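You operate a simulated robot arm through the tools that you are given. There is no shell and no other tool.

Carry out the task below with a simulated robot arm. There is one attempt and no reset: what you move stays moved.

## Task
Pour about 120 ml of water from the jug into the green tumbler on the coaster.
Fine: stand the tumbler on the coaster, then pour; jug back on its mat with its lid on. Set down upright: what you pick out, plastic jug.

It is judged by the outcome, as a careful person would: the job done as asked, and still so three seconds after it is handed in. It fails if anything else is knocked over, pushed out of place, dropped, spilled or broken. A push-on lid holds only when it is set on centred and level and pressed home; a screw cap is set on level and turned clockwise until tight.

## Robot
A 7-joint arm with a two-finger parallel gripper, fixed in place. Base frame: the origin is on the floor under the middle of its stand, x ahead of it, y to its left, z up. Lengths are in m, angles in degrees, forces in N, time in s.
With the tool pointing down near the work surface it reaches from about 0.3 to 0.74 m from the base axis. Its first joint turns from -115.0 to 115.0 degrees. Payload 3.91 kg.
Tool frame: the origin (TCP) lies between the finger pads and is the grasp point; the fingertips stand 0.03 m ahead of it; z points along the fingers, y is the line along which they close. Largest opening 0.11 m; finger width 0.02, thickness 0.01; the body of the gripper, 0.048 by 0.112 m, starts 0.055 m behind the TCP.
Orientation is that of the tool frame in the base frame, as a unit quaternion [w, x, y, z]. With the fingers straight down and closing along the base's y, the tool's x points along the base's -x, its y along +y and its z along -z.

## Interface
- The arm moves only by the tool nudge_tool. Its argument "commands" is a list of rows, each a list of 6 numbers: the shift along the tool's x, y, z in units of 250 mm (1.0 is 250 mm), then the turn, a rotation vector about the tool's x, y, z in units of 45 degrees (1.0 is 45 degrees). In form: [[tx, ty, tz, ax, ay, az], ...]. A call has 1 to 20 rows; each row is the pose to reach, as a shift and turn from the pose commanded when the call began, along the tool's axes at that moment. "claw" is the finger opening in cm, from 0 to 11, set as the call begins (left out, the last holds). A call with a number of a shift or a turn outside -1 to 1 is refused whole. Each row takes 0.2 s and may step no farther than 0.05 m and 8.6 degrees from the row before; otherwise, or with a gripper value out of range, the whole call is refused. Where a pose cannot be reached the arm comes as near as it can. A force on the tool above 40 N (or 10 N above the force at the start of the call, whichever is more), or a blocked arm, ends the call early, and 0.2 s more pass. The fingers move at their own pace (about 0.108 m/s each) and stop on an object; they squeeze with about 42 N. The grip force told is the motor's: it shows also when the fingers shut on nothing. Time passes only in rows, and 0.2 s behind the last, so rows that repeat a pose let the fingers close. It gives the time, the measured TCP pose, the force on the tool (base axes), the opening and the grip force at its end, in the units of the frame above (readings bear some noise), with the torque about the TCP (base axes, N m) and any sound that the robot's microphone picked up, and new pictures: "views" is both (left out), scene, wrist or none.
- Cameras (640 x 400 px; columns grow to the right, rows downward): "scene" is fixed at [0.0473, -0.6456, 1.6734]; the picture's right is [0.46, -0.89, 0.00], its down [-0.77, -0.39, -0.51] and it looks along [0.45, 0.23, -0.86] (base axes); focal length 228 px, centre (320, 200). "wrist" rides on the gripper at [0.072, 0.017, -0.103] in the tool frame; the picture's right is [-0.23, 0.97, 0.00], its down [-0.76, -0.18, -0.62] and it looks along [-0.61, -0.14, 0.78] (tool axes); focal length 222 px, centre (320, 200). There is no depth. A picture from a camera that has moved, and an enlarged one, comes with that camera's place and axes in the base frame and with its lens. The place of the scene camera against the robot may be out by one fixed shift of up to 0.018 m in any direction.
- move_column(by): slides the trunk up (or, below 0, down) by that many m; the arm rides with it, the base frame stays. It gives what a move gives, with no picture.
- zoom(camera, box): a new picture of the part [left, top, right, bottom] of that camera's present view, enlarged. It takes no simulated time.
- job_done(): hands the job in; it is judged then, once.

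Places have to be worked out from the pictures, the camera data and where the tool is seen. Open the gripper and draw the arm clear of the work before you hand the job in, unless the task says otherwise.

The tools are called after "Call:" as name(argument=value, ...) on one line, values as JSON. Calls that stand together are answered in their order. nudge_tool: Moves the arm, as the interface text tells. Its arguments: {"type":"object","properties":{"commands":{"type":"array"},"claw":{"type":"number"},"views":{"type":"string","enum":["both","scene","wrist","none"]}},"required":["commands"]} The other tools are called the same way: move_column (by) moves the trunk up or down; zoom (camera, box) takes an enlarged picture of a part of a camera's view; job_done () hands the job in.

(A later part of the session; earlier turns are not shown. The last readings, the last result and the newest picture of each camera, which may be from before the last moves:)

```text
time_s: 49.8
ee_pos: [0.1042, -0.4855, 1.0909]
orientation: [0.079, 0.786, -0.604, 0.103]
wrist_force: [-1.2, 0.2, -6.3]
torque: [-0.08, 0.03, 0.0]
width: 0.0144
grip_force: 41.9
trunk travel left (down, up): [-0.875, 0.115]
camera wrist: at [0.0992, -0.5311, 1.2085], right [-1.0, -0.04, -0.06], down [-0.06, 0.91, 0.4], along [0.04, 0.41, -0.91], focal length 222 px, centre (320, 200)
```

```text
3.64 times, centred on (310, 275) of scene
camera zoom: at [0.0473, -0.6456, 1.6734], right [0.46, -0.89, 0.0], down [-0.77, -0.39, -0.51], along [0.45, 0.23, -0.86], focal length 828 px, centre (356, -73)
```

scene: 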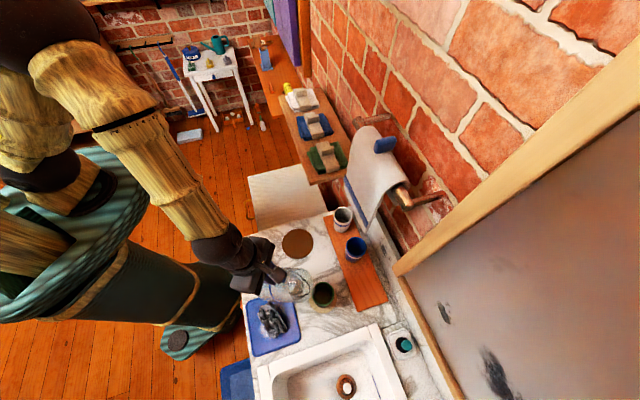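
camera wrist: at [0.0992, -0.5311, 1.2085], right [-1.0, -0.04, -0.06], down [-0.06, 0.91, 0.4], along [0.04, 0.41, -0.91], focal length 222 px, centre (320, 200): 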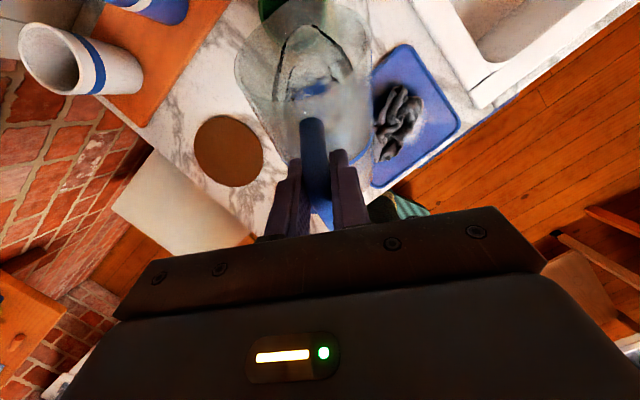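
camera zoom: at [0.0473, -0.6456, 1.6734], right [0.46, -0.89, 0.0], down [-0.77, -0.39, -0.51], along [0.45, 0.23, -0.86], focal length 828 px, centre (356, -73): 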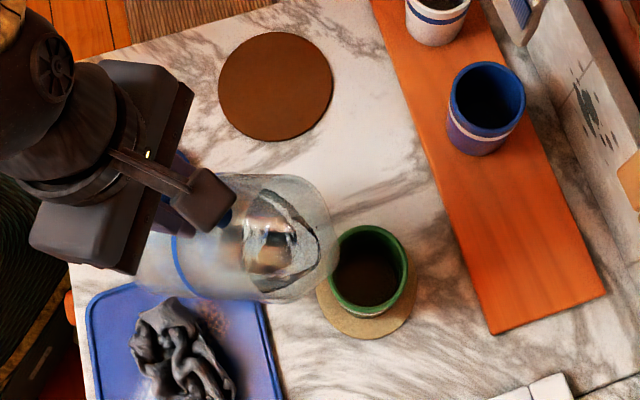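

The jug is tilted 45° and the water surface shows just below the lip, so pouring will start soon. The arm ended about 6 mm off in x, probably near a wrist joint limit, so I'll swing the heading back 15° around the tumbler to get away from it.

Call:
nudge_tool(commands=[[0.004, 0.033, 0.001, 0.0216, 0, -0.0805], [0.0085, 0.067, 0.002, 0.0432, 0, -0.161], [0.0128, 0.1, 0.0034, 0.0647, 0, -0.2415], [0.017, 0.1335, 0.0045, 0.0863, 0, -0.322], [0.017, 0.1335, 0.0045, 0.0863, 0, -0.322]], views="both")

Call:
zoom(camera="scene", box=[250, 220, 370, 330])

Call:
zoom(camera="wrist", box=[200, 0, 440, 200])

```text
time_s: 51.0
ee_pos: [0.0769, -0.4993, 1.0906]
orientation: [0.066, 0.859, -0.495, 0.114]
wrist_force: [-0.9, -0.3, -7.1]
torque: [0.02, -0.02, -0.01]
width: 0.0146
grip_force: 41.9
trunk travel left (down, up): [-0.875, 0.115]
camera wrist: at [0.0852, -0.5434, 1.2075], right [-0.95, -0.3, -0.06], down [-0.3, 0.87, 0.41], along [-0.07, 0.4, -0.91], focal length 222 px, centre (320, 200)
```

scene: 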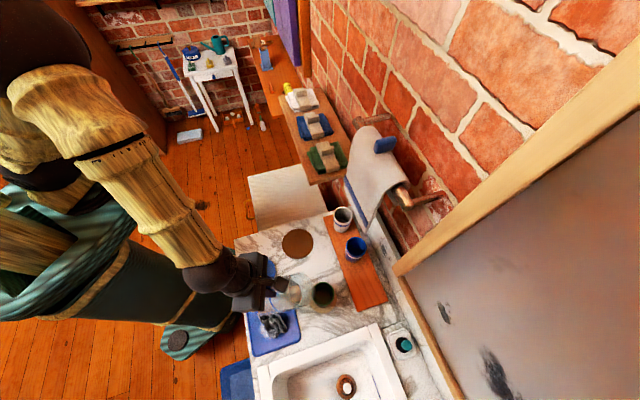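
wrist: 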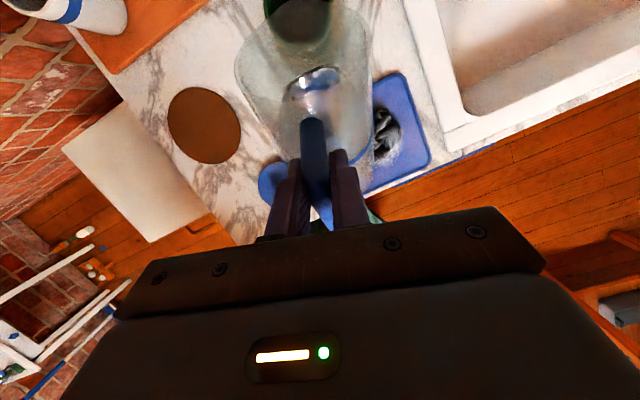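

```text
3.64 times, centred on (310, 275) of scene
camera zoom: at [0.0473, -0.6456, 1.6734], right [0.46, -0.89, 0.0], down [-0.77, -0.39, -0.51], along [0.45, 0.23, -0.86], focal length 828 px, centre (356, -73)
```

zoom: 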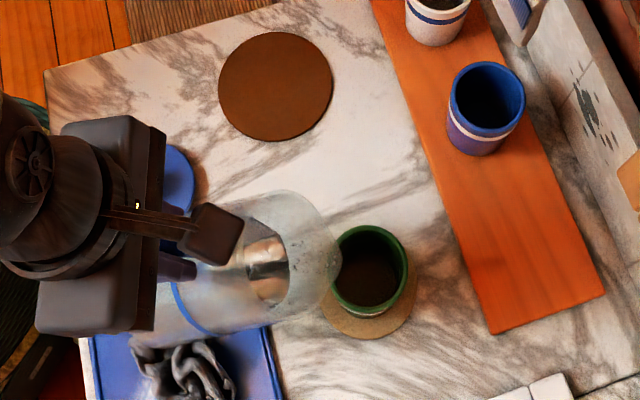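

```text
2.00 times, centred on (320, 100) of wrist
camera zoom: at [0.0852, -0.5434, 1.2075], right [-0.95, -0.3, -0.06], down [-0.3, 0.87, 0.41], along [-0.07, 0.4, -0.91], focal length 444 px, centre (320, 400)
```

zoom: 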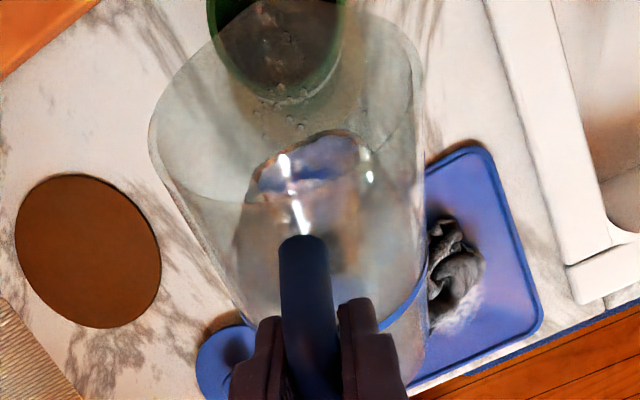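

The water has settled further back from the lip; the earlier reading was slosh from turning too fast. The computed spout position matches the scene view within about 1 mm, so I'll continue slowly to 58° with the spout over the tumbler.

Call:
nudge_tool(commands=[[0.009, -0.001, 0.0075, 0, -0.029, 0], [0.018, -0.002, 0.015, 0, -0.058, 0], [0.03, -0.003, 0.025, 0, -0.096, 0], [0.042, -0.004, 0.035, 0, -0.135, 0], [0.055, -0.005, 0.045, 0, -0.174, 0], [0.067, -0.006, 0.055, 0, -0.212, 0], [0.079, -0.007, 0.065, 0, -0.25, 0], [0.087, -0.008, 0.072, 0, -0.276, 0], [0.091, -0.008, 0.0753, 0, -0.289, 0], [0.091, -0.008, 0.0753, 0, -0.289, 0], [0.091, -0.008, 0.0753, 0, -0.289, 0]], views="both")

Call:
zoom(camera="scene", box=[270, 240, 360, 320])

Call:
zoom(camera="wrist", box=[200, 0, 440, 200])

```text
time_s: 53.4
ee_pos: [0.0929, -0.5211, 1.0781]
orientation: [0.009, 0.865, -0.501, 0.015]
wrist_force: [-0.4, 0.7, -6.2]
torque: [-0.14, -0.07, -0.01]
width: 0.0146
grip_force: 42.2
trunk travel left (down, up): [-0.875, 0.115]
camera wrist: at [0.1129, -0.5885, 1.1826], right [-0.96, -0.29, -0.01], down [-0.24, 0.77, 0.6], along [-0.17, 0.57, -0.8], focal length 222 px, centre (320, 200)
```

scene: 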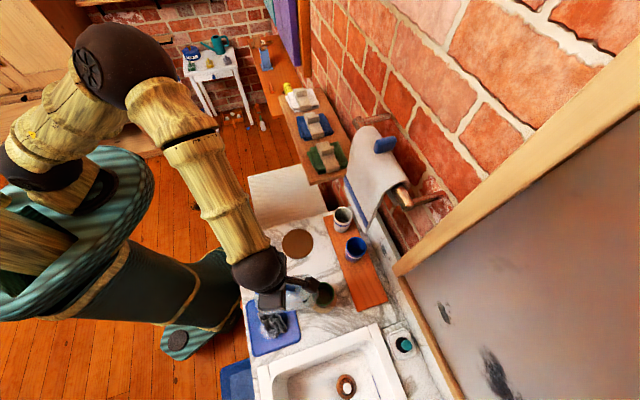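
wrist: 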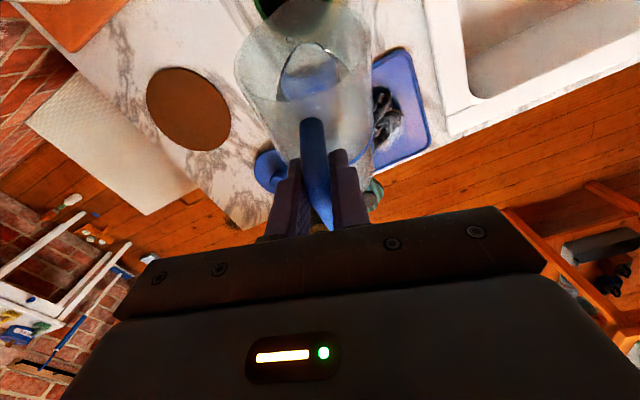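

```text
5.00 times, centred on (315, 280) of scene
camera zoom: at [0.0473, -0.6456, 1.6734], right [0.46, -0.89, 0.0], down [-0.77, -0.39, -0.51], along [0.45, 0.23, -0.86], focal length 1139 px, centre (345, -200)
```

zoom: 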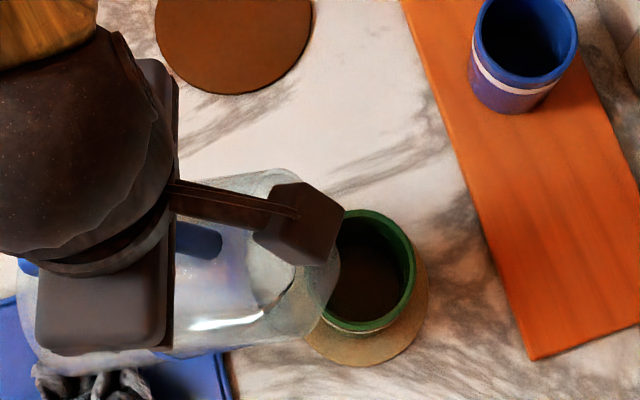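

```text
2.00 times, centred on (320, 100) of wrist
camera zoom: at [0.1129, -0.5885, 1.1826], right [-0.96, -0.29, -0.01], down [-0.24, 0.77, 0.6], along [-0.17, 0.57, -0.8], focal length 444 px, centre (320, 400)
```

zoom: 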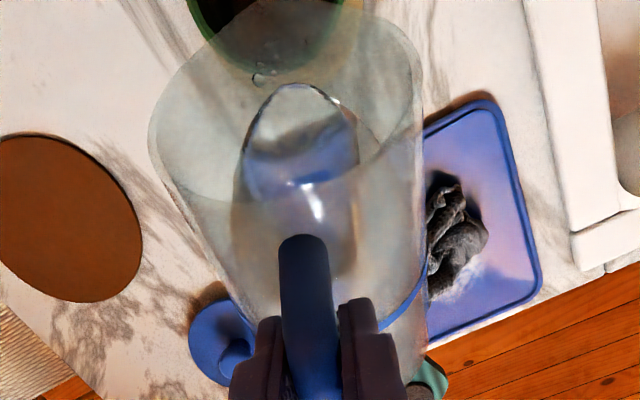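

At 58° the water edge is about 2 cm from the lip and the spout sits over the tumbler's near half. I'll go on slowly to 62°, shifting so the spout stays in place.

Call:
nudge_tool(commands=[[0.007, 0, 0.001, 0, -0.022, 0], [0.014, 0, 0.0025, 0, -0.044, 0], [0.021, 0, 0.004, 0, -0.067, 0], [0.0272, 0, 0.005, 0, -0.0889, 0], [0.0272, 0, 0.005, 0, -0.0889, 0], [0.0272, 0, 0.005, 0, -0.0889, 0]], views="both")

Call:
zoom(camera="scene", box=[270, 240, 360, 320])

Call:
zoom(camera="wrist", box=[200, 0, 440, 200])

```text
time_s: 54.8
ee_pos: [0.0958, -0.5268, 1.0778]
orientation: [-0.009, 0.866, -0.5, -0.016]
wrist_force: [-0.5, -0.3, -5.8]
torque: [-0.13, -0.06, 0.0]
width: 0.0143
grip_force: 42.0
trunk travel left (down, up): [-0.875, 0.115]
camera wrist: at [0.1199, -0.6006, 1.176], right [-0.96, -0.29, 0.01], down [-0.22, 0.73, 0.65], along [-0.19, 0.62, -0.76], focal length 222 px, centre (320, 200)
```

scene: 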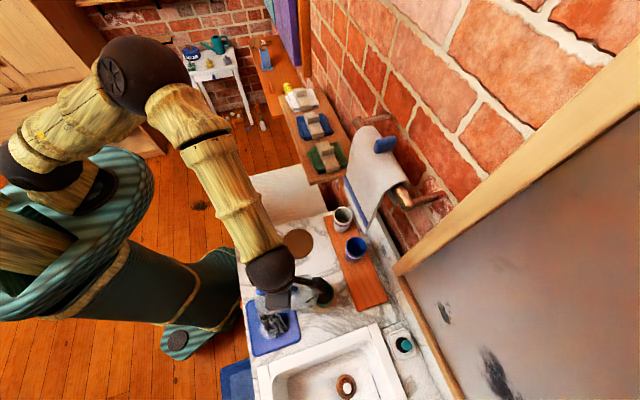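
wrist: 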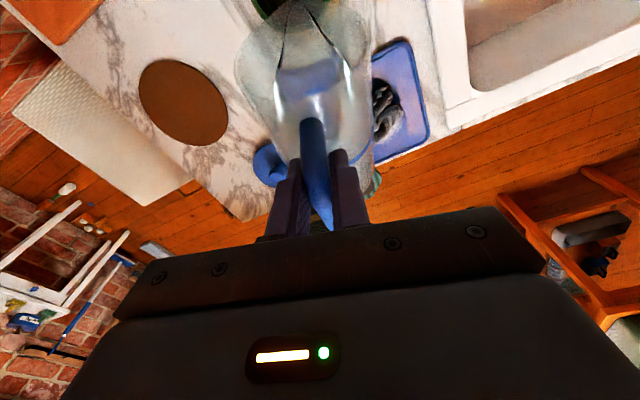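

```text
5.00 times, centred on (315, 280) of scene
camera zoom: at [0.0473, -0.6456, 1.6734], right [0.46, -0.89, 0.0], down [-0.77, -0.39, -0.51], along [0.45, 0.23, -0.86], focal length 1139 px, centre (345, -200)
```

zoom: 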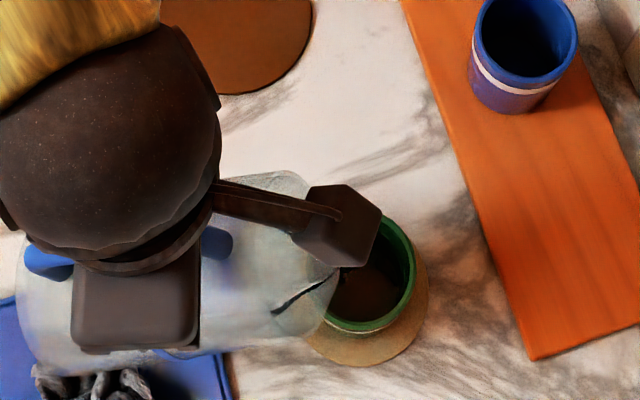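

```text
2.00 times, centred on (320, 100) of wrist
camera zoom: at [0.1199, -0.6006, 1.176], right [-0.96, -0.29, 0.01], down [-0.22, 0.73, 0.65], along [-0.19, 0.62, -0.76], focal length 444 px, centre (320, 400)
```

zoom: 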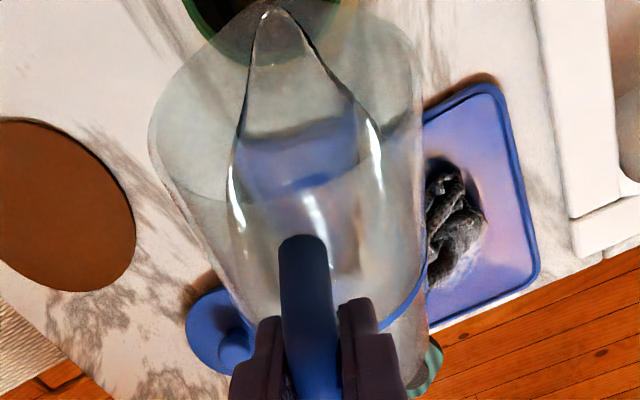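

The water has reached the spout tip at 62°. I'll hold briefly to see whether it's flowing and let it settle.

Call:
nudge_tool(commands=[[0, 0, 0, 0, 0, 0], [0, 0, 0, 0, 0, 0]], views="both")

Call:
zoom(camera="scene", box=[300, 250, 350, 310])

Call:
zoom(camera="wrist", box=[200, 0, 440, 200])

```text
time_s: 55.4
ee_pos: [0.095, -0.5268, 1.0747]
orientation: [-0.009, 0.866, -0.499, -0.016]
wrist_force: [0.1, 0.5, -6.3]
torque: [-0.16, -0.08, 0.02]
width: 0.0142
grip_force: 41.9
trunk travel left (down, up): [-0.875, 0.115]
camera wrist: at [0.1198, -0.6006, 1.1761], right [-0.96, -0.29, 0.01], down [-0.22, 0.73, 0.65], along [-0.19, 0.62, -0.76], focal length 222 px, centre (320, 200)
```

scene: 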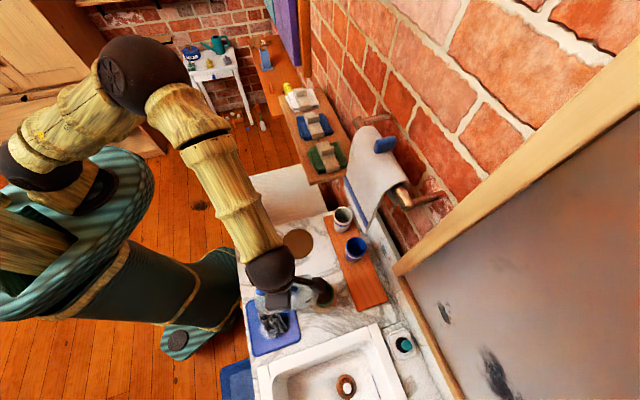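
wrist: 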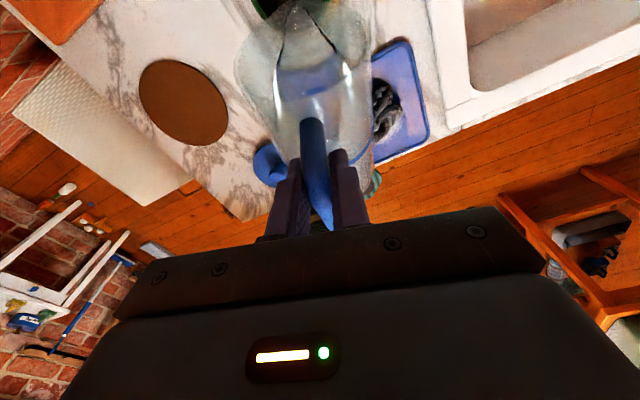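

```text
6.67 times, centred on (325, 280) of scene
camera zoom: at [0.0473, -0.6456, 1.6734], right [0.46, -0.89, 0.0], down [-0.77, -0.39, -0.51], along [0.45, 0.23, -0.86], focal length 1518 px, centre (287, -333)
```

zoom: 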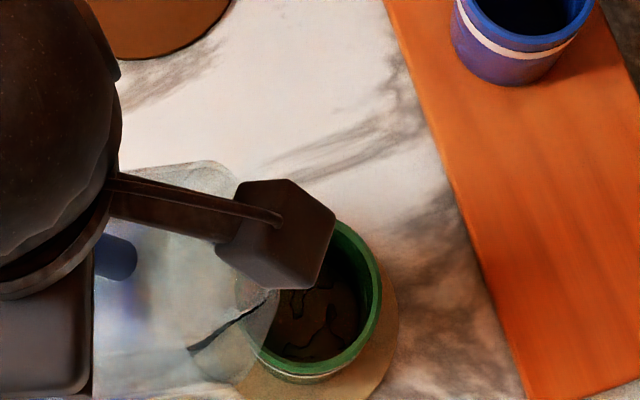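

```text
2.00 times, centred on (320, 100) of wrist
camera zoom: at [0.1198, -0.6006, 1.1761], right [-0.96, -0.29, 0.01], down [-0.22, 0.73, 0.65], along [-0.19, 0.62, -0.76], focal length 444 px, centre (320, 400)
```

zoom: 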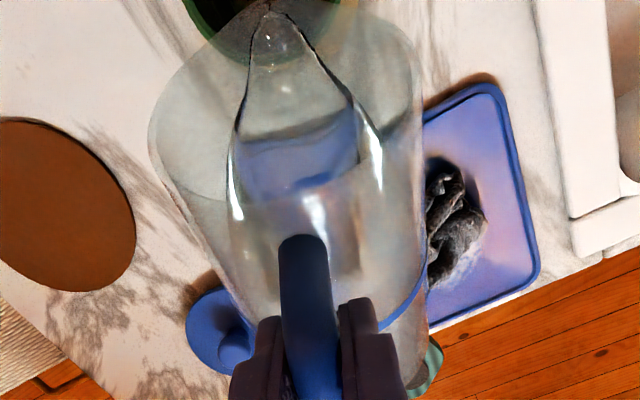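

Water has begun landing inside the tumbler, with ripples visible on its bottom. I'll tilt on to 65° slowly and let it flow.

Call:
nudge_tool(commands=[[0.007, 0, 0.002, 0, -0.0222, 0], [0.014, 0, 0.004, 0, -0.0444, 0], [0.021, 0, 0.006, 0, -0.0667, 0], [0.021, 0, 0.006, 0, -0.0667, 0], [0.021, 0, 0.006, 0, -0.0667, 0], [0.021, 0, 0.006, 0, -0.0667, 0]], views="both")

Call:
zoom(camera="scene", box=[300, 250, 350, 310])

Call:
zoom(camera="wrist", box=[200, 0, 440, 200])

```text
time_s: 56.8
ee_pos: [0.0996, -0.5309, 1.076]
orientation: [-0.022, 0.865, -0.5, -0.038]
wrist_force: [-0.1, -0.6, -6.4]
torque: [-0.17, -0.15, 0.01]
width: 0.0147
grip_force: 41.6
trunk travel left (down, up): [-0.875, 0.115]
camera wrist: at [0.1249, -0.6091, 1.1709], right [-0.96, -0.29, 0.02], down [-0.2, 0.7, 0.69], along [-0.21, 0.65, -0.73], focal length 222 px, centre (320, 200)
```

scene: 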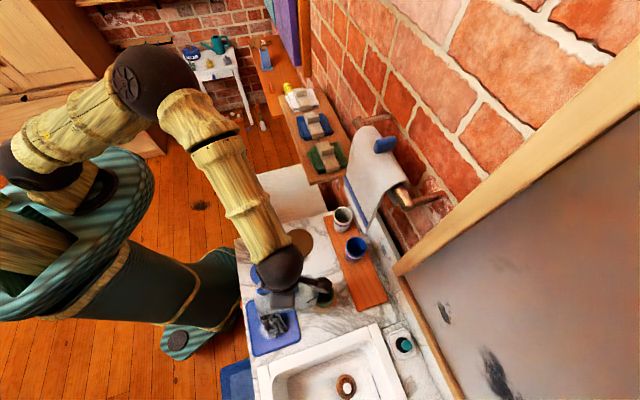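
wrist: 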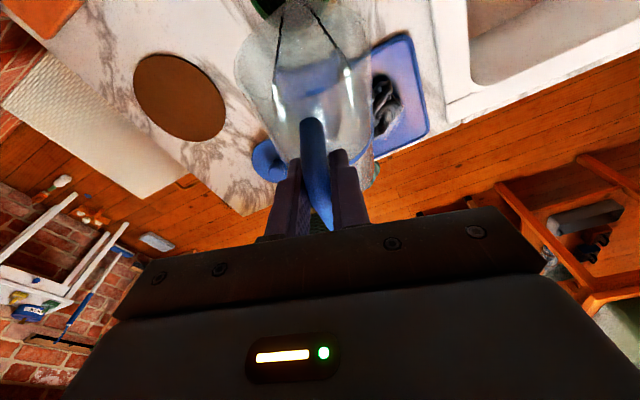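

```text
6.67 times, centred on (325, 280) of scene
camera zoom: at [0.0473, -0.6456, 1.6734], right [0.46, -0.89, 0.0], down [-0.77, -0.39, -0.51], along [0.45, 0.23, -0.86], focal length 1518 px, centre (287, -333)
```

zoom: 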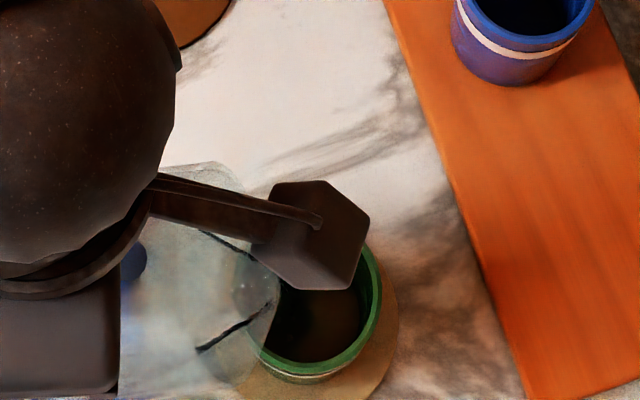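

```text
2.00 times, centred on (320, 100) of wrist
camera zoom: at [0.1249, -0.6091, 1.1709], right [-0.96, -0.29, 0.02], down [-0.2, 0.7, 0.69], along [-0.21, 0.65, -0.73], focal length 444 px, centre (320, 400)
```

zoom: 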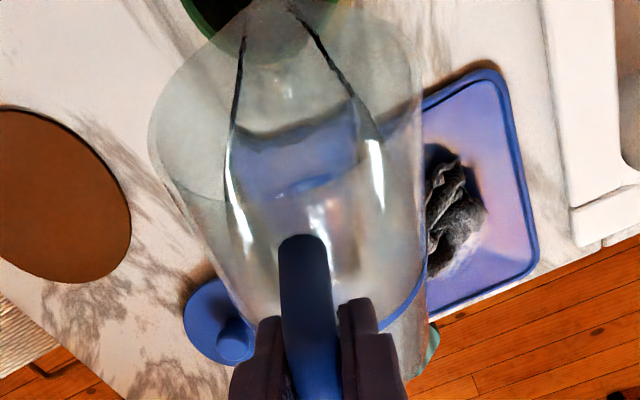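

Water is flowing over the spout. I'll hold a moment to let it equilibrate and read the weight.

Call:
nudge_tool(commands=[[0, 0, 0, 0, 0, 0], [0, 0, 0, 0, 0, 0], [0, 0, 0, 0, 0, 0]], views="both")

Call:
zoom(camera="scene", box=[305, 265, 345, 305])

Call:
zoom(camera="wrist", box=[240, 0, 400, 120])

```text
time_s: 57.6
ee_pos: [0.0972, -0.531, 1.075]
orientation: [-0.022, 0.865, -0.499, -0.037]
wrist_force: [0.1, 0.3, -5.8]
torque: [-0.16, -0.07, 0.03]
width: 0.0146
grip_force: 42.3
trunk travel left (down, up): [-0.875, 0.115]
camera wrist: at [0.125, -0.6091, 1.1709], right [-0.96, -0.29, 0.02], down [-0.2, 0.7, 0.69], along [-0.21, 0.65, -0.73], focal length 222 px, centre (320, 200)
```

scene: 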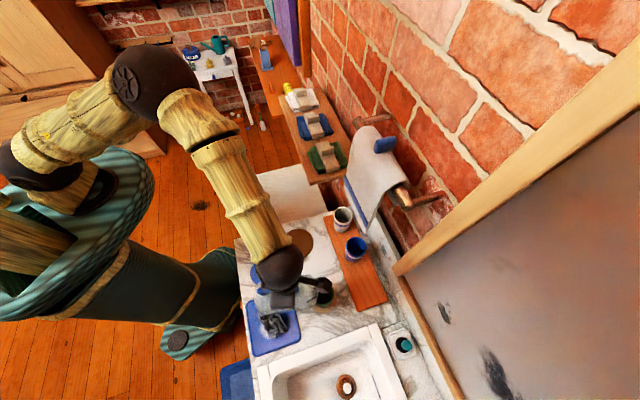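
wrist: 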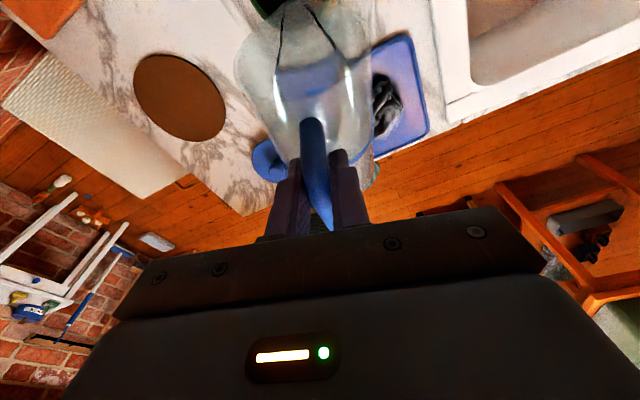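

```text
10.00 times, centred on (325, 285) of scene
camera zoom: at [0.0473, -0.6456, 1.6734], right [0.46, -0.89, 0.0], down [-0.77, -0.39, -0.51], along [0.45, 0.23, -0.86], focal length 2278 px, centre (270, -650)
```

zoom: 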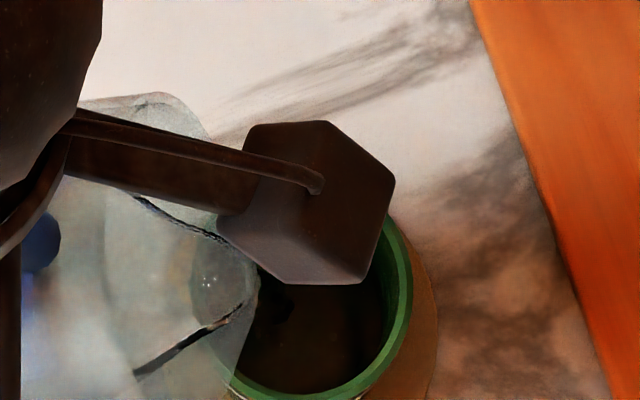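

```text
3.33 times, centred on (320, 60) of wrist
camera zoom: at [0.125, -0.6091, 1.1709], right [-0.96, -0.29, 0.02], down [-0.2, 0.7, 0.69], along [-0.21, 0.65, -0.73], focal length 740 px, centre (320, 667)
```

zoom: 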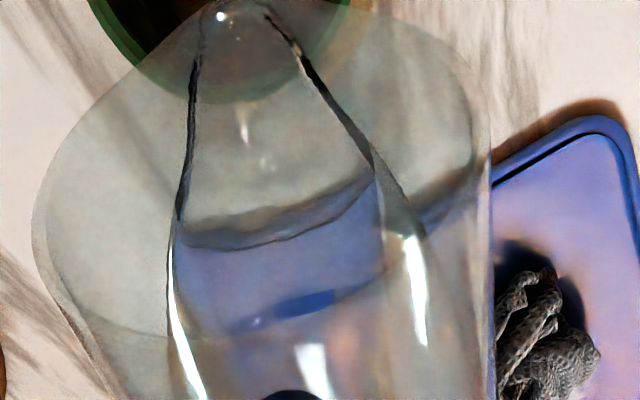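

The level in the tumbler is hard to see from here, but the flow is clean. I'll tilt on gently to 67.5° and hold, then check the amount before going further.

Call:
nudge_tool(commands=[[0.006, 0, -0.005, 0, -0.0185, 0], [0.012, 0, -0.01, 0, -0.037, 0], [0.0176, 0, -0.0148, 0, -0.0556, 0], [0.0176, 0, -0.0148, 0, -0.0556, 0], [0.0176, 0, -0.0148, 0, -0.0556, 0], [0.0176, 0, -0.0148, 0, -0.0556, 0], [0.0176, 0, -0.0148, 0, -0.0556, 0]], views="both")

Call:
zoom(camera="scene", box=[305, 265, 345, 305])

Call:
zoom(camera="wrist", box=[240, 0, 400, 120])

```text
time_s: 59.2
ee_pos: [0.1009, -0.5362, 1.0789]
orientation: [-0.033, 0.864, -0.499, -0.057]
wrist_force: [0.2, 1.5, -5.7]
torque: [-0.22, -0.13, 0.02]
width: 0.0146
grip_force: 42.1
trunk travel left (down, up): [-0.875, 0.115]
camera wrist: at [0.1296, -0.6172, 1.1704], right [-0.96, -0.29, 0.03], down [-0.18, 0.67, 0.72], along [-0.23, 0.68, -0.7], focal length 222 px, centre (320, 200)
```

scene: 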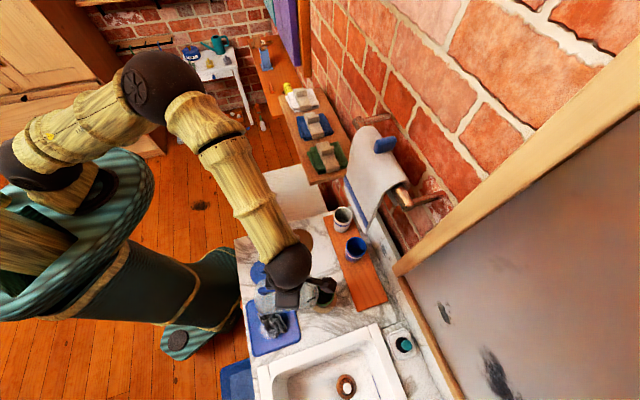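
wrist: 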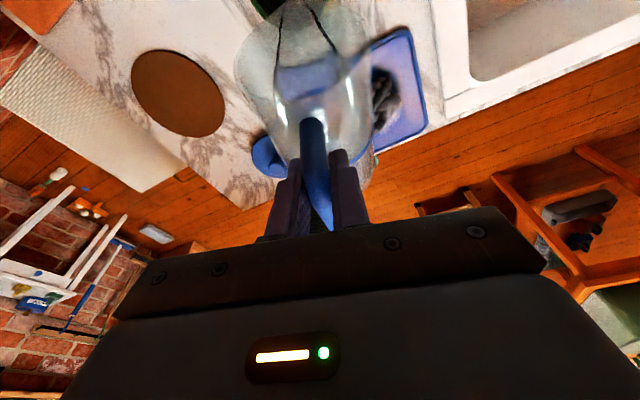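

```text
10.00 times, centred on (325, 285) of scene
camera zoom: at [0.0473, -0.6456, 1.6734], right [0.46, -0.89, 0.0], down [-0.77, -0.39, -0.51], along [0.45, 0.23, -0.86], focal length 2278 px, centre (270, -650)
```

zoom: 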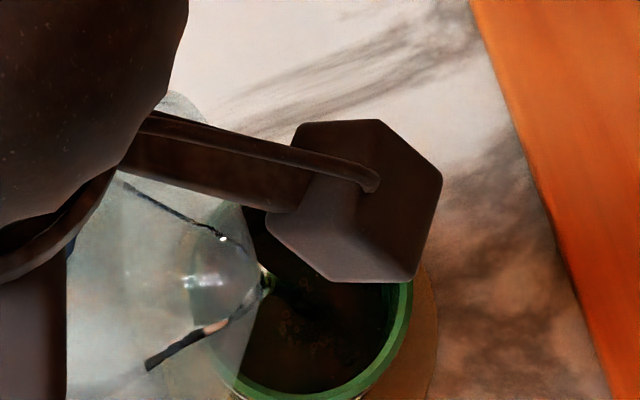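

```text
3.33 times, centred on (320, 60) of wrist
camera zoom: at [0.1296, -0.6172, 1.1704], right [-0.96, -0.29, 0.03], down [-0.18, 0.67, 0.72], along [-0.23, 0.68, -0.7], focal length 740 px, centre (320, 667)
```

zoom: 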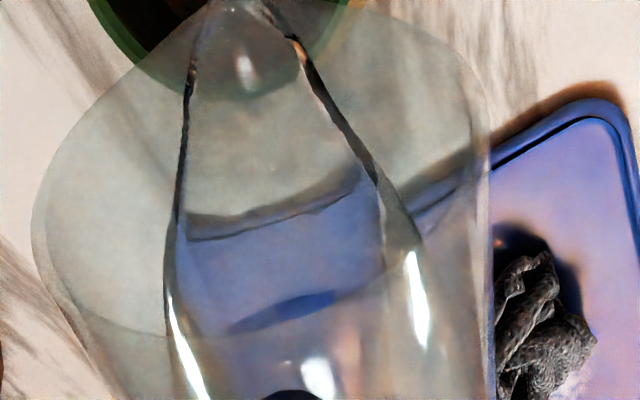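

A thin stream is going into the tumbler. I'll hold at this tilt until it stops and take a few weight readings.

Call:
nudge_tool(commands=[[0, 0, 0, 0, 0, 0], [0, 0, 0, 0, 0, 0]], views="none")

Call:
nudge_tool(commands=[[0, 0, 0, 0, 0, 0], [0, 0, 0, 0, 0, 0]], views="none")

Call:
nudge_tool(commands=[[0, 0, 0, 0, 0, 0], [0, 0, 0, 0, 0, 0]], views="both")

Call:
zoom(camera="scene", box=[305, 265, 345, 305])

Call:
zoom(camera="wrist", box=[240, 0, 400, 120])

```text
time_s: 59.8
ee_pos: [0.1007, -0.5353, 1.0789]
orientation: [-0.033, 0.864, -0.499, -0.057]
wrist_force: [0.6, -0.4, -5.6]
torque: [-0.18, -0.09, -0.01]
width: 0.0143
grip_force: 41.6
trunk travel left (down, up): [-0.875, 0.115]
```

```text
time_s: 60.4
ee_pos: [0.1009, -0.5349, 1.0783]
orientation: [-0.033, 0.864, -0.499, -0.057]
wrist_force: [0.2, 0.6, -5.8]
torque: [-0.22, -0.1, 0.01]
width: 0.0145
grip_force: 41.9
trunk travel left (down, up): [-0.875, 0.115]
```

```text
time_s: 61.0
ee_pos: [0.1017, -0.5362, 1.0798]
orientation: [-0.033, 0.864, -0.499, -0.057]
wrist_force: [-0.1, 0.4, -6.4]
torque: [-0.2, -0.13, 0.0]
width: 0.0145
grip_force: 42.5
trunk travel left (down, up): [-0.875, 0.115]
camera wrist: at [0.1296, -0.6171, 1.1704], right [-0.96, -0.29, 0.03], down [-0.18, 0.67, 0.72], along [-0.23, 0.68, -0.7], focal length 222 px, centre (320, 200)
```

scene: 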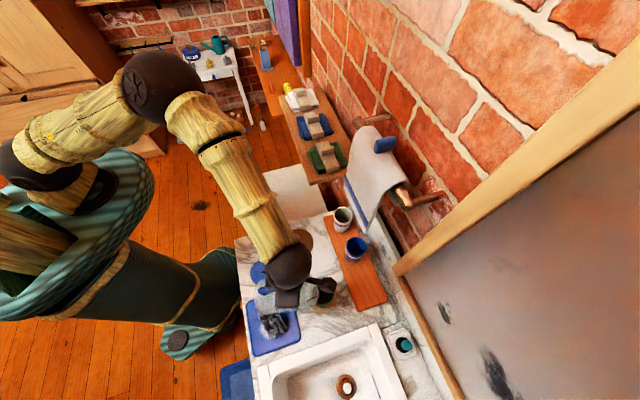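
wrist: 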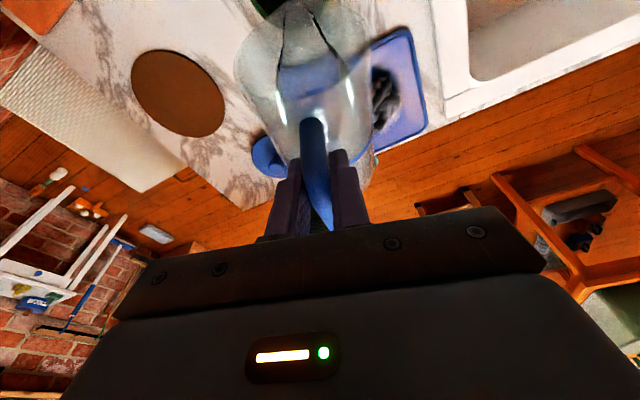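

```text
10.00 times, centred on (325, 285) of scene
camera zoom: at [0.0473, -0.6456, 1.6734], right [0.46, -0.89, 0.0], down [-0.77, -0.39, -0.51], along [0.45, 0.23, -0.86], focal length 2278 px, centre (270, -650)
```

zoom: 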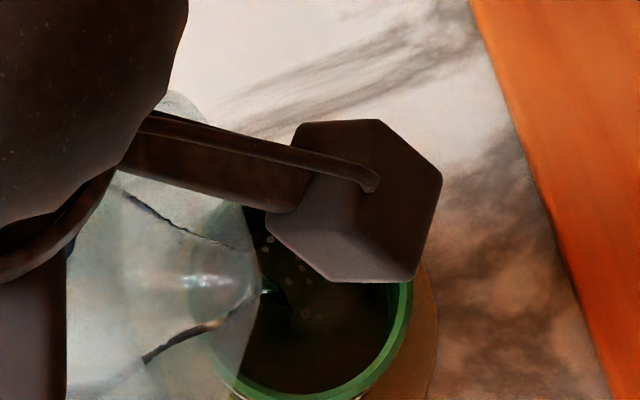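

```text
3.33 times, centred on (320, 60) of wrist
camera zoom: at [0.1296, -0.6171, 1.1704], right [-0.96, -0.29, 0.03], down [-0.18, 0.67, 0.72], along [-0.23, 0.68, -0.7], focal length 740 px, centre (320, 667)
```

zoom: 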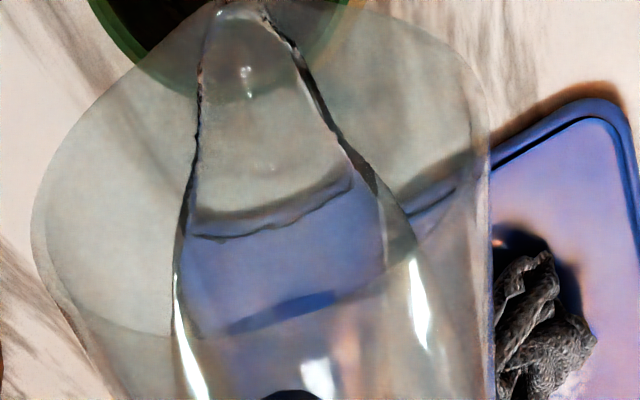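

A thin stream is still trickling and the weight has dropped by roughly 0.6 N. I'll tilt the jug back up, keeping the spout over the tumbler at first, so I can see the level in the tumbler before topping up.

Call:
nudge_tool(commands=[[-0.0264, 0, 0.0176, 0, 0.0927, 0], [-0.0529, 0, 0.0352, 0, 0.185, 0], [-0.0793, 0, 0.0528, 0, 0.278, 0], [-0.1116, 0, 0.0316, 0, 0.389, 0], [-0.144, 0, 0.0105, 0, 0.5, 0], [-0.1763, 0, -0.0107, 0, 0.611, 0], [-0.2087, 0, -0.0318, 0, 0.722, 0], [-0.241, 0, -0.053, 0, 0.833, 0], [-0.241, 0, -0.053, 0, 0.833, 0]], views="both")

Call:
zoom(camera="scene", box=[290, 255, 350, 315])

```text
time_s: 63.0
ee_pos: [0.071, -0.4852, 1.0998]
orientation: [0.13, 0.836, -0.484, 0.225]
wrist_force: [-0.3, -0.1, -6.1]
torque: [0.15, 0.09, -0.02]
width: 0.0147
grip_force: 41.7
trunk travel left (down, up): [-0.875, 0.115]
camera wrist: at [0.0636, -0.5023, 1.2239], right [-0.94, -0.32, -0.11], down [-0.33, 0.93, 0.16], along [0.06, 0.19, -0.98], focal length 222 px, centre (320, 200)
```

scene: 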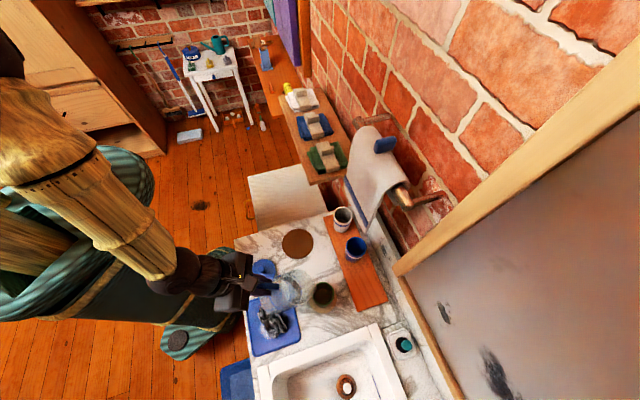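
wrist: 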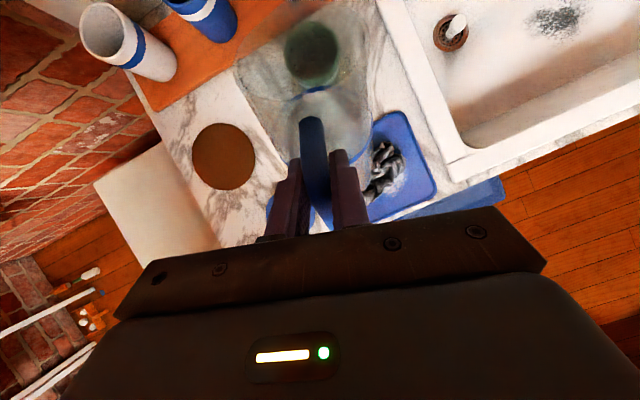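

```text
6.67 times, centred on (320, 285) of scene
camera zoom: at [0.0473, -0.6456, 1.6734], right [0.46, -0.89, 0.0], down [-0.77, -0.39, -0.51], along [0.45, 0.23, -0.86], focal length 1518 px, centre (320, -367)
```

zoom: 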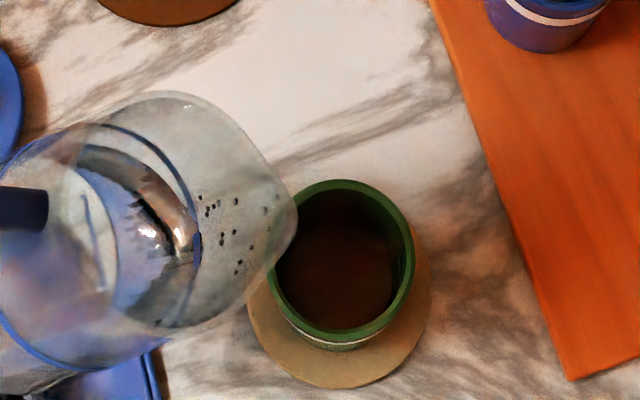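

The tumbler is now in clear view with nothing spilled around it. I'll zoom in further to judge the water level.

Call:
zoom(camera="scene", box=[310, 275, 340, 305])

Call:
zoom(camera="wrist", box=[270, 0, 360, 110])

Call:
zoom(camera="scene", box=[345, 235, 375, 265])

```text
13.33 times, centred on (325, 290) of scene
camera zoom: at [0.0473, -0.6456, 1.6734], right [0.46, -0.89, 0.0], down [-0.77, -0.39, -0.51], along [0.45, 0.23, -0.86], focal length 3037 px, centre (253, -1000)
```

zoom: 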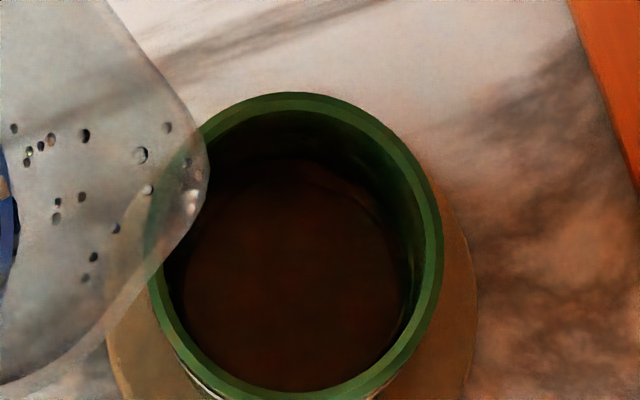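

```text
3.64 times, centred on (315, 55) of wrist
camera zoom: at [0.0636, -0.5023, 1.2239], right [-0.94, -0.32, -0.11], down [-0.33, 0.93, 0.16], along [0.06, 0.19, -0.98], focal length 808 px, centre (338, 727)
```

zoom: 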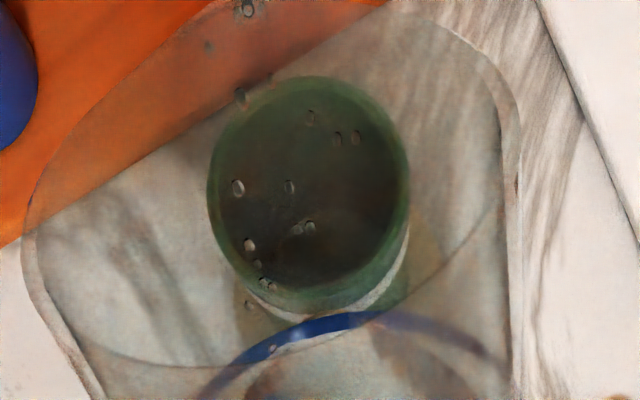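

```text
13.33 times, centred on (360, 250) of scene
camera zoom: at [0.0473, -0.6456, 1.6734], right [0.46, -0.89, 0.0], down [-0.77, -0.39, -0.51], along [0.45, 0.23, -0.86], focal length 3037 px, centre (-213, -467)
```

zoom: 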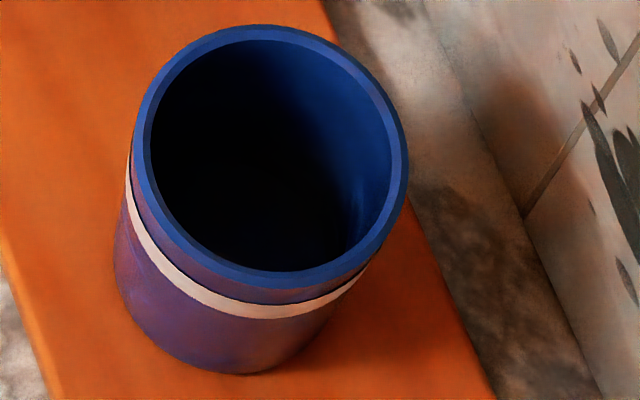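

Inside the tumbler the water edge sits around z 0.893, roughly 80 ml. I need about 40 ml more, so I'll tilt forward again slowly to 70° with the spout over the tumbler.

Call:
nudge_tool(commands=[[0.008, 0, 0.0228, 0, -0.0695, 0], [0.016, 0, 0.0456, 0, -0.1389, 0], [0.0239, 0, 0.0684, 0, -0.2084, 0], [0.0319, 0, 0.0912, 0, -0.2778, 0], [0.0399, 0, 0.1139, 0, -0.3473, 0], [0.0479, 0, 0.1367, 0, -0.4167, 0], [0.0558, 0, 0.1595, 0, -0.4862, 0], [0.0638, 0, 0.1823, 0, -0.5556, 0], [0.079, 0, 0.1866, 0, -0.6074, 0], [0.0942, 0, 0.191, 0, -0.6593, 0], [0.1094, 0, 0.1953, 0, -0.7111, 0], [0.1212, 0, 0.1935, 0, -0.7407, 0], [0.1331, 0, 0.1917, 0, -0.7704, 0], [0.1449, 0, 0.1899, 0, -0.8, 0], [0.1571, 0, 0.1891, 0, -0.8296, 0], [0.1692, 0, 0.1882, 0, -0.8593, 0], [0.1814, 0, 0.1874, 0, -0.8889, 0], [0.1814, 0, 0.1874, 0, -0.8889, 0], [0.1814, 0, 0.1874, 0, -0.8889, 0]], views="both")

Call:
zoom(camera="scene", box=[305, 265, 345, 305])

Call:
zoom(camera="wrist", box=[240, 0, 400, 120])

```text
time_s: 67.0
ee_pos: [0.1036, -0.5398, 1.0811]
orientation: [-0.043, 0.863, -0.498, -0.076]
wrist_force: [0.3, -0.3, -5.4]
torque: [-0.18, -0.12, -0.01]
width: 0.0143
grip_force: 41.9
trunk travel left (down, up): [-0.875, 0.115]
camera wrist: at [0.134, -0.6248, 1.1695], right [-0.96, -0.29, 0.04], down [-0.17, 0.64, 0.75], along [-0.24, 0.71, -0.66], focal length 222 px, centre (320, 200)
```

scene: 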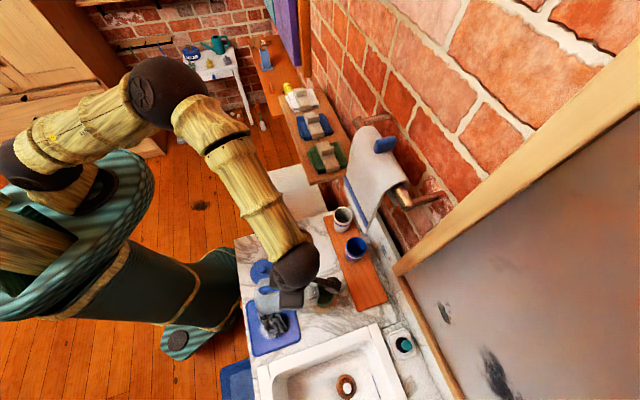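
wrist: 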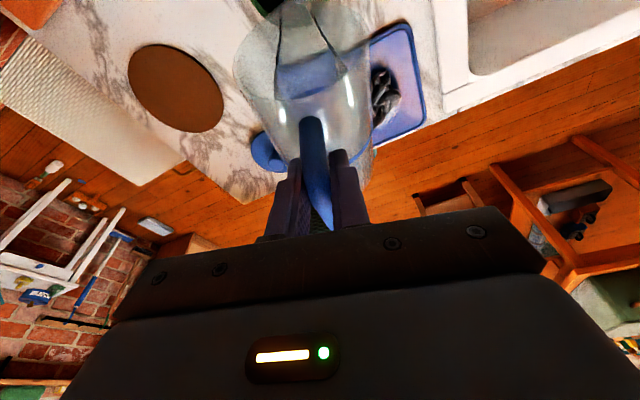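

```text
10.00 times, centred on (325, 285) of scene
camera zoom: at [0.0473, -0.6456, 1.6734], right [0.46, -0.89, 0.0], down [-0.77, -0.39, -0.51], along [0.45, 0.23, -0.86], focal length 2278 px, centre (270, -650)
```

zoom: 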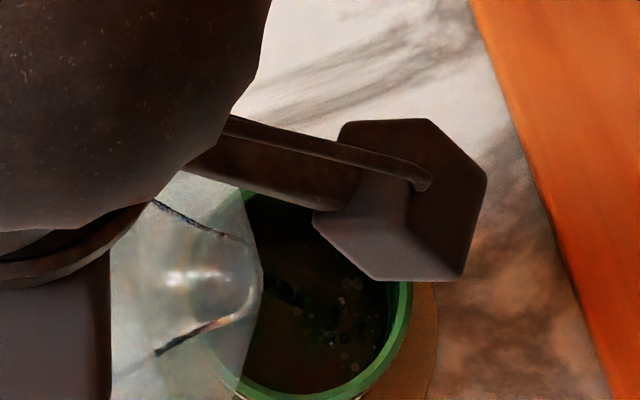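

```text
3.33 times, centred on (320, 60) of wrist
camera zoom: at [0.134, -0.6248, 1.1695], right [-0.96, -0.29, 0.04], down [-0.17, 0.64, 0.75], along [-0.24, 0.71, -0.66], focal length 740 px, centre (320, 667)
```

zoom: 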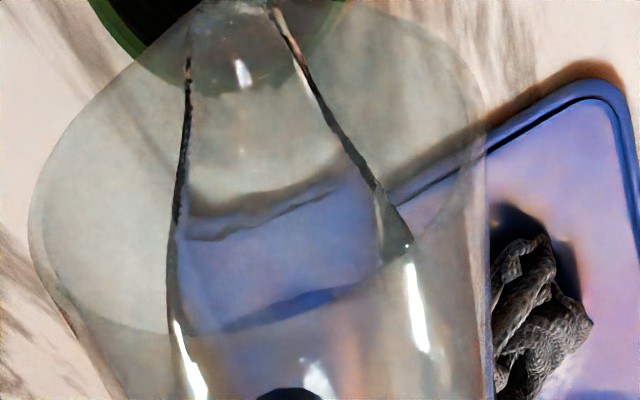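

Water is going in well. I'll hold about one more second and then tilt back.

Call:
nudge_tool(commands=[[0, 0, 0, 0, 0, 0], [0, 0, 0, 0, 0, 0], [0, 0, 0, 0, 0, 0]], views="both")

Call:
zoom(camera="scene", box=[305, 265, 345, 305])

Call:
zoom(camera="wrist", box=[240, 0, 400, 120])

```text
time_s: 67.8
ee_pos: [0.1046, -0.5394, 1.0817]
orientation: [-0.044, 0.862, -0.499, -0.077]
wrist_force: [-0.6, 0.0, -5.6]
torque: [-0.18, -0.1, -0.01]
width: 0.0146
grip_force: 42.0
trunk travel left (down, up): [-0.875, 0.115]
camera wrist: at [0.1339, -0.6247, 1.1696], right [-0.96, -0.29, 0.04], down [-0.17, 0.64, 0.75], along [-0.24, 0.71, -0.66], focal length 222 px, centre (320, 200)
```

scene: 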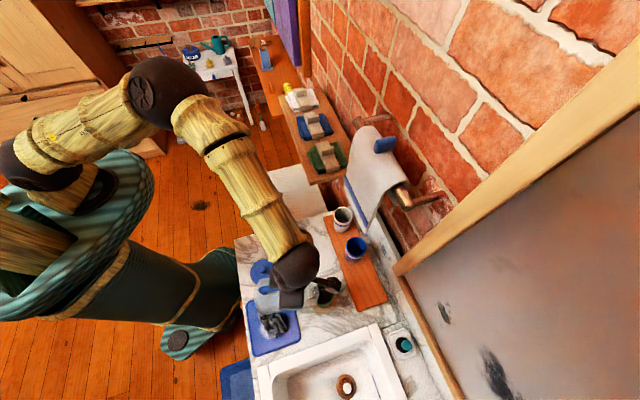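
wrist: 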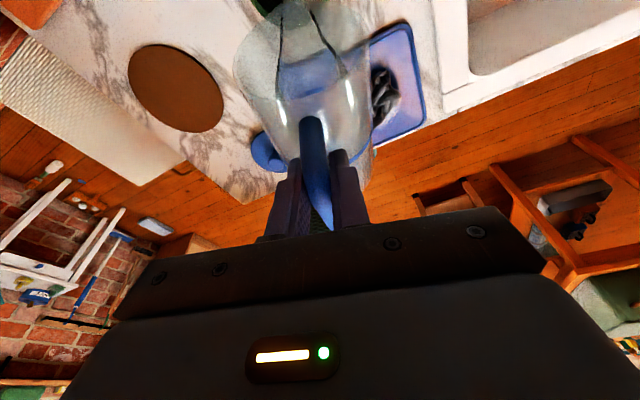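

```text
10.00 times, centred on (325, 285) of scene
camera zoom: at [0.0473, -0.6456, 1.6734], right [0.46, -0.89, 0.0], down [-0.77, -0.39, -0.51], along [0.45, 0.23, -0.86], focal length 2278 px, centre (270, -650)
```

zoom: 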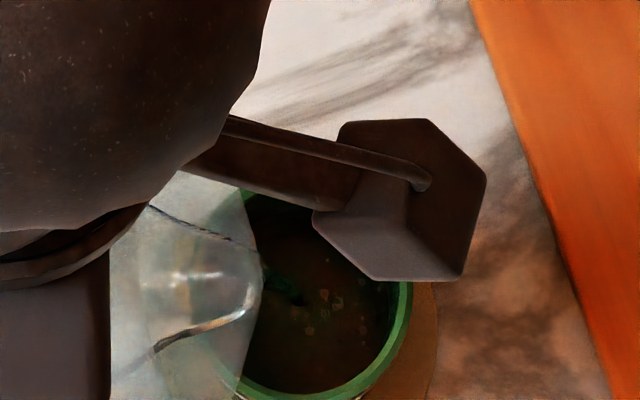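

```text
3.33 times, centred on (320, 60) of wrist
camera zoom: at [0.1339, -0.6247, 1.1696], right [-0.96, -0.29, 0.04], down [-0.17, 0.64, 0.75], along [-0.24, 0.71, -0.66], focal length 740 px, centre (320, 667)
```

zoom: 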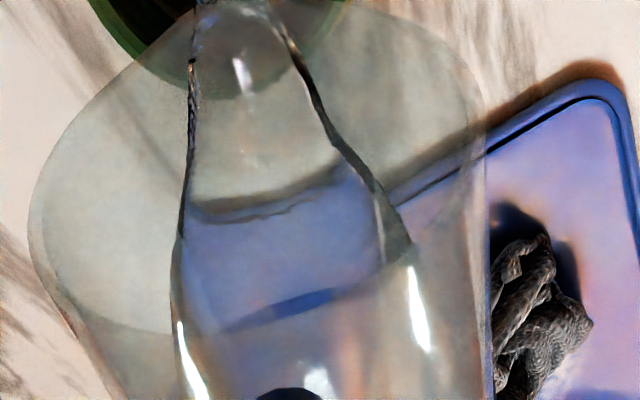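

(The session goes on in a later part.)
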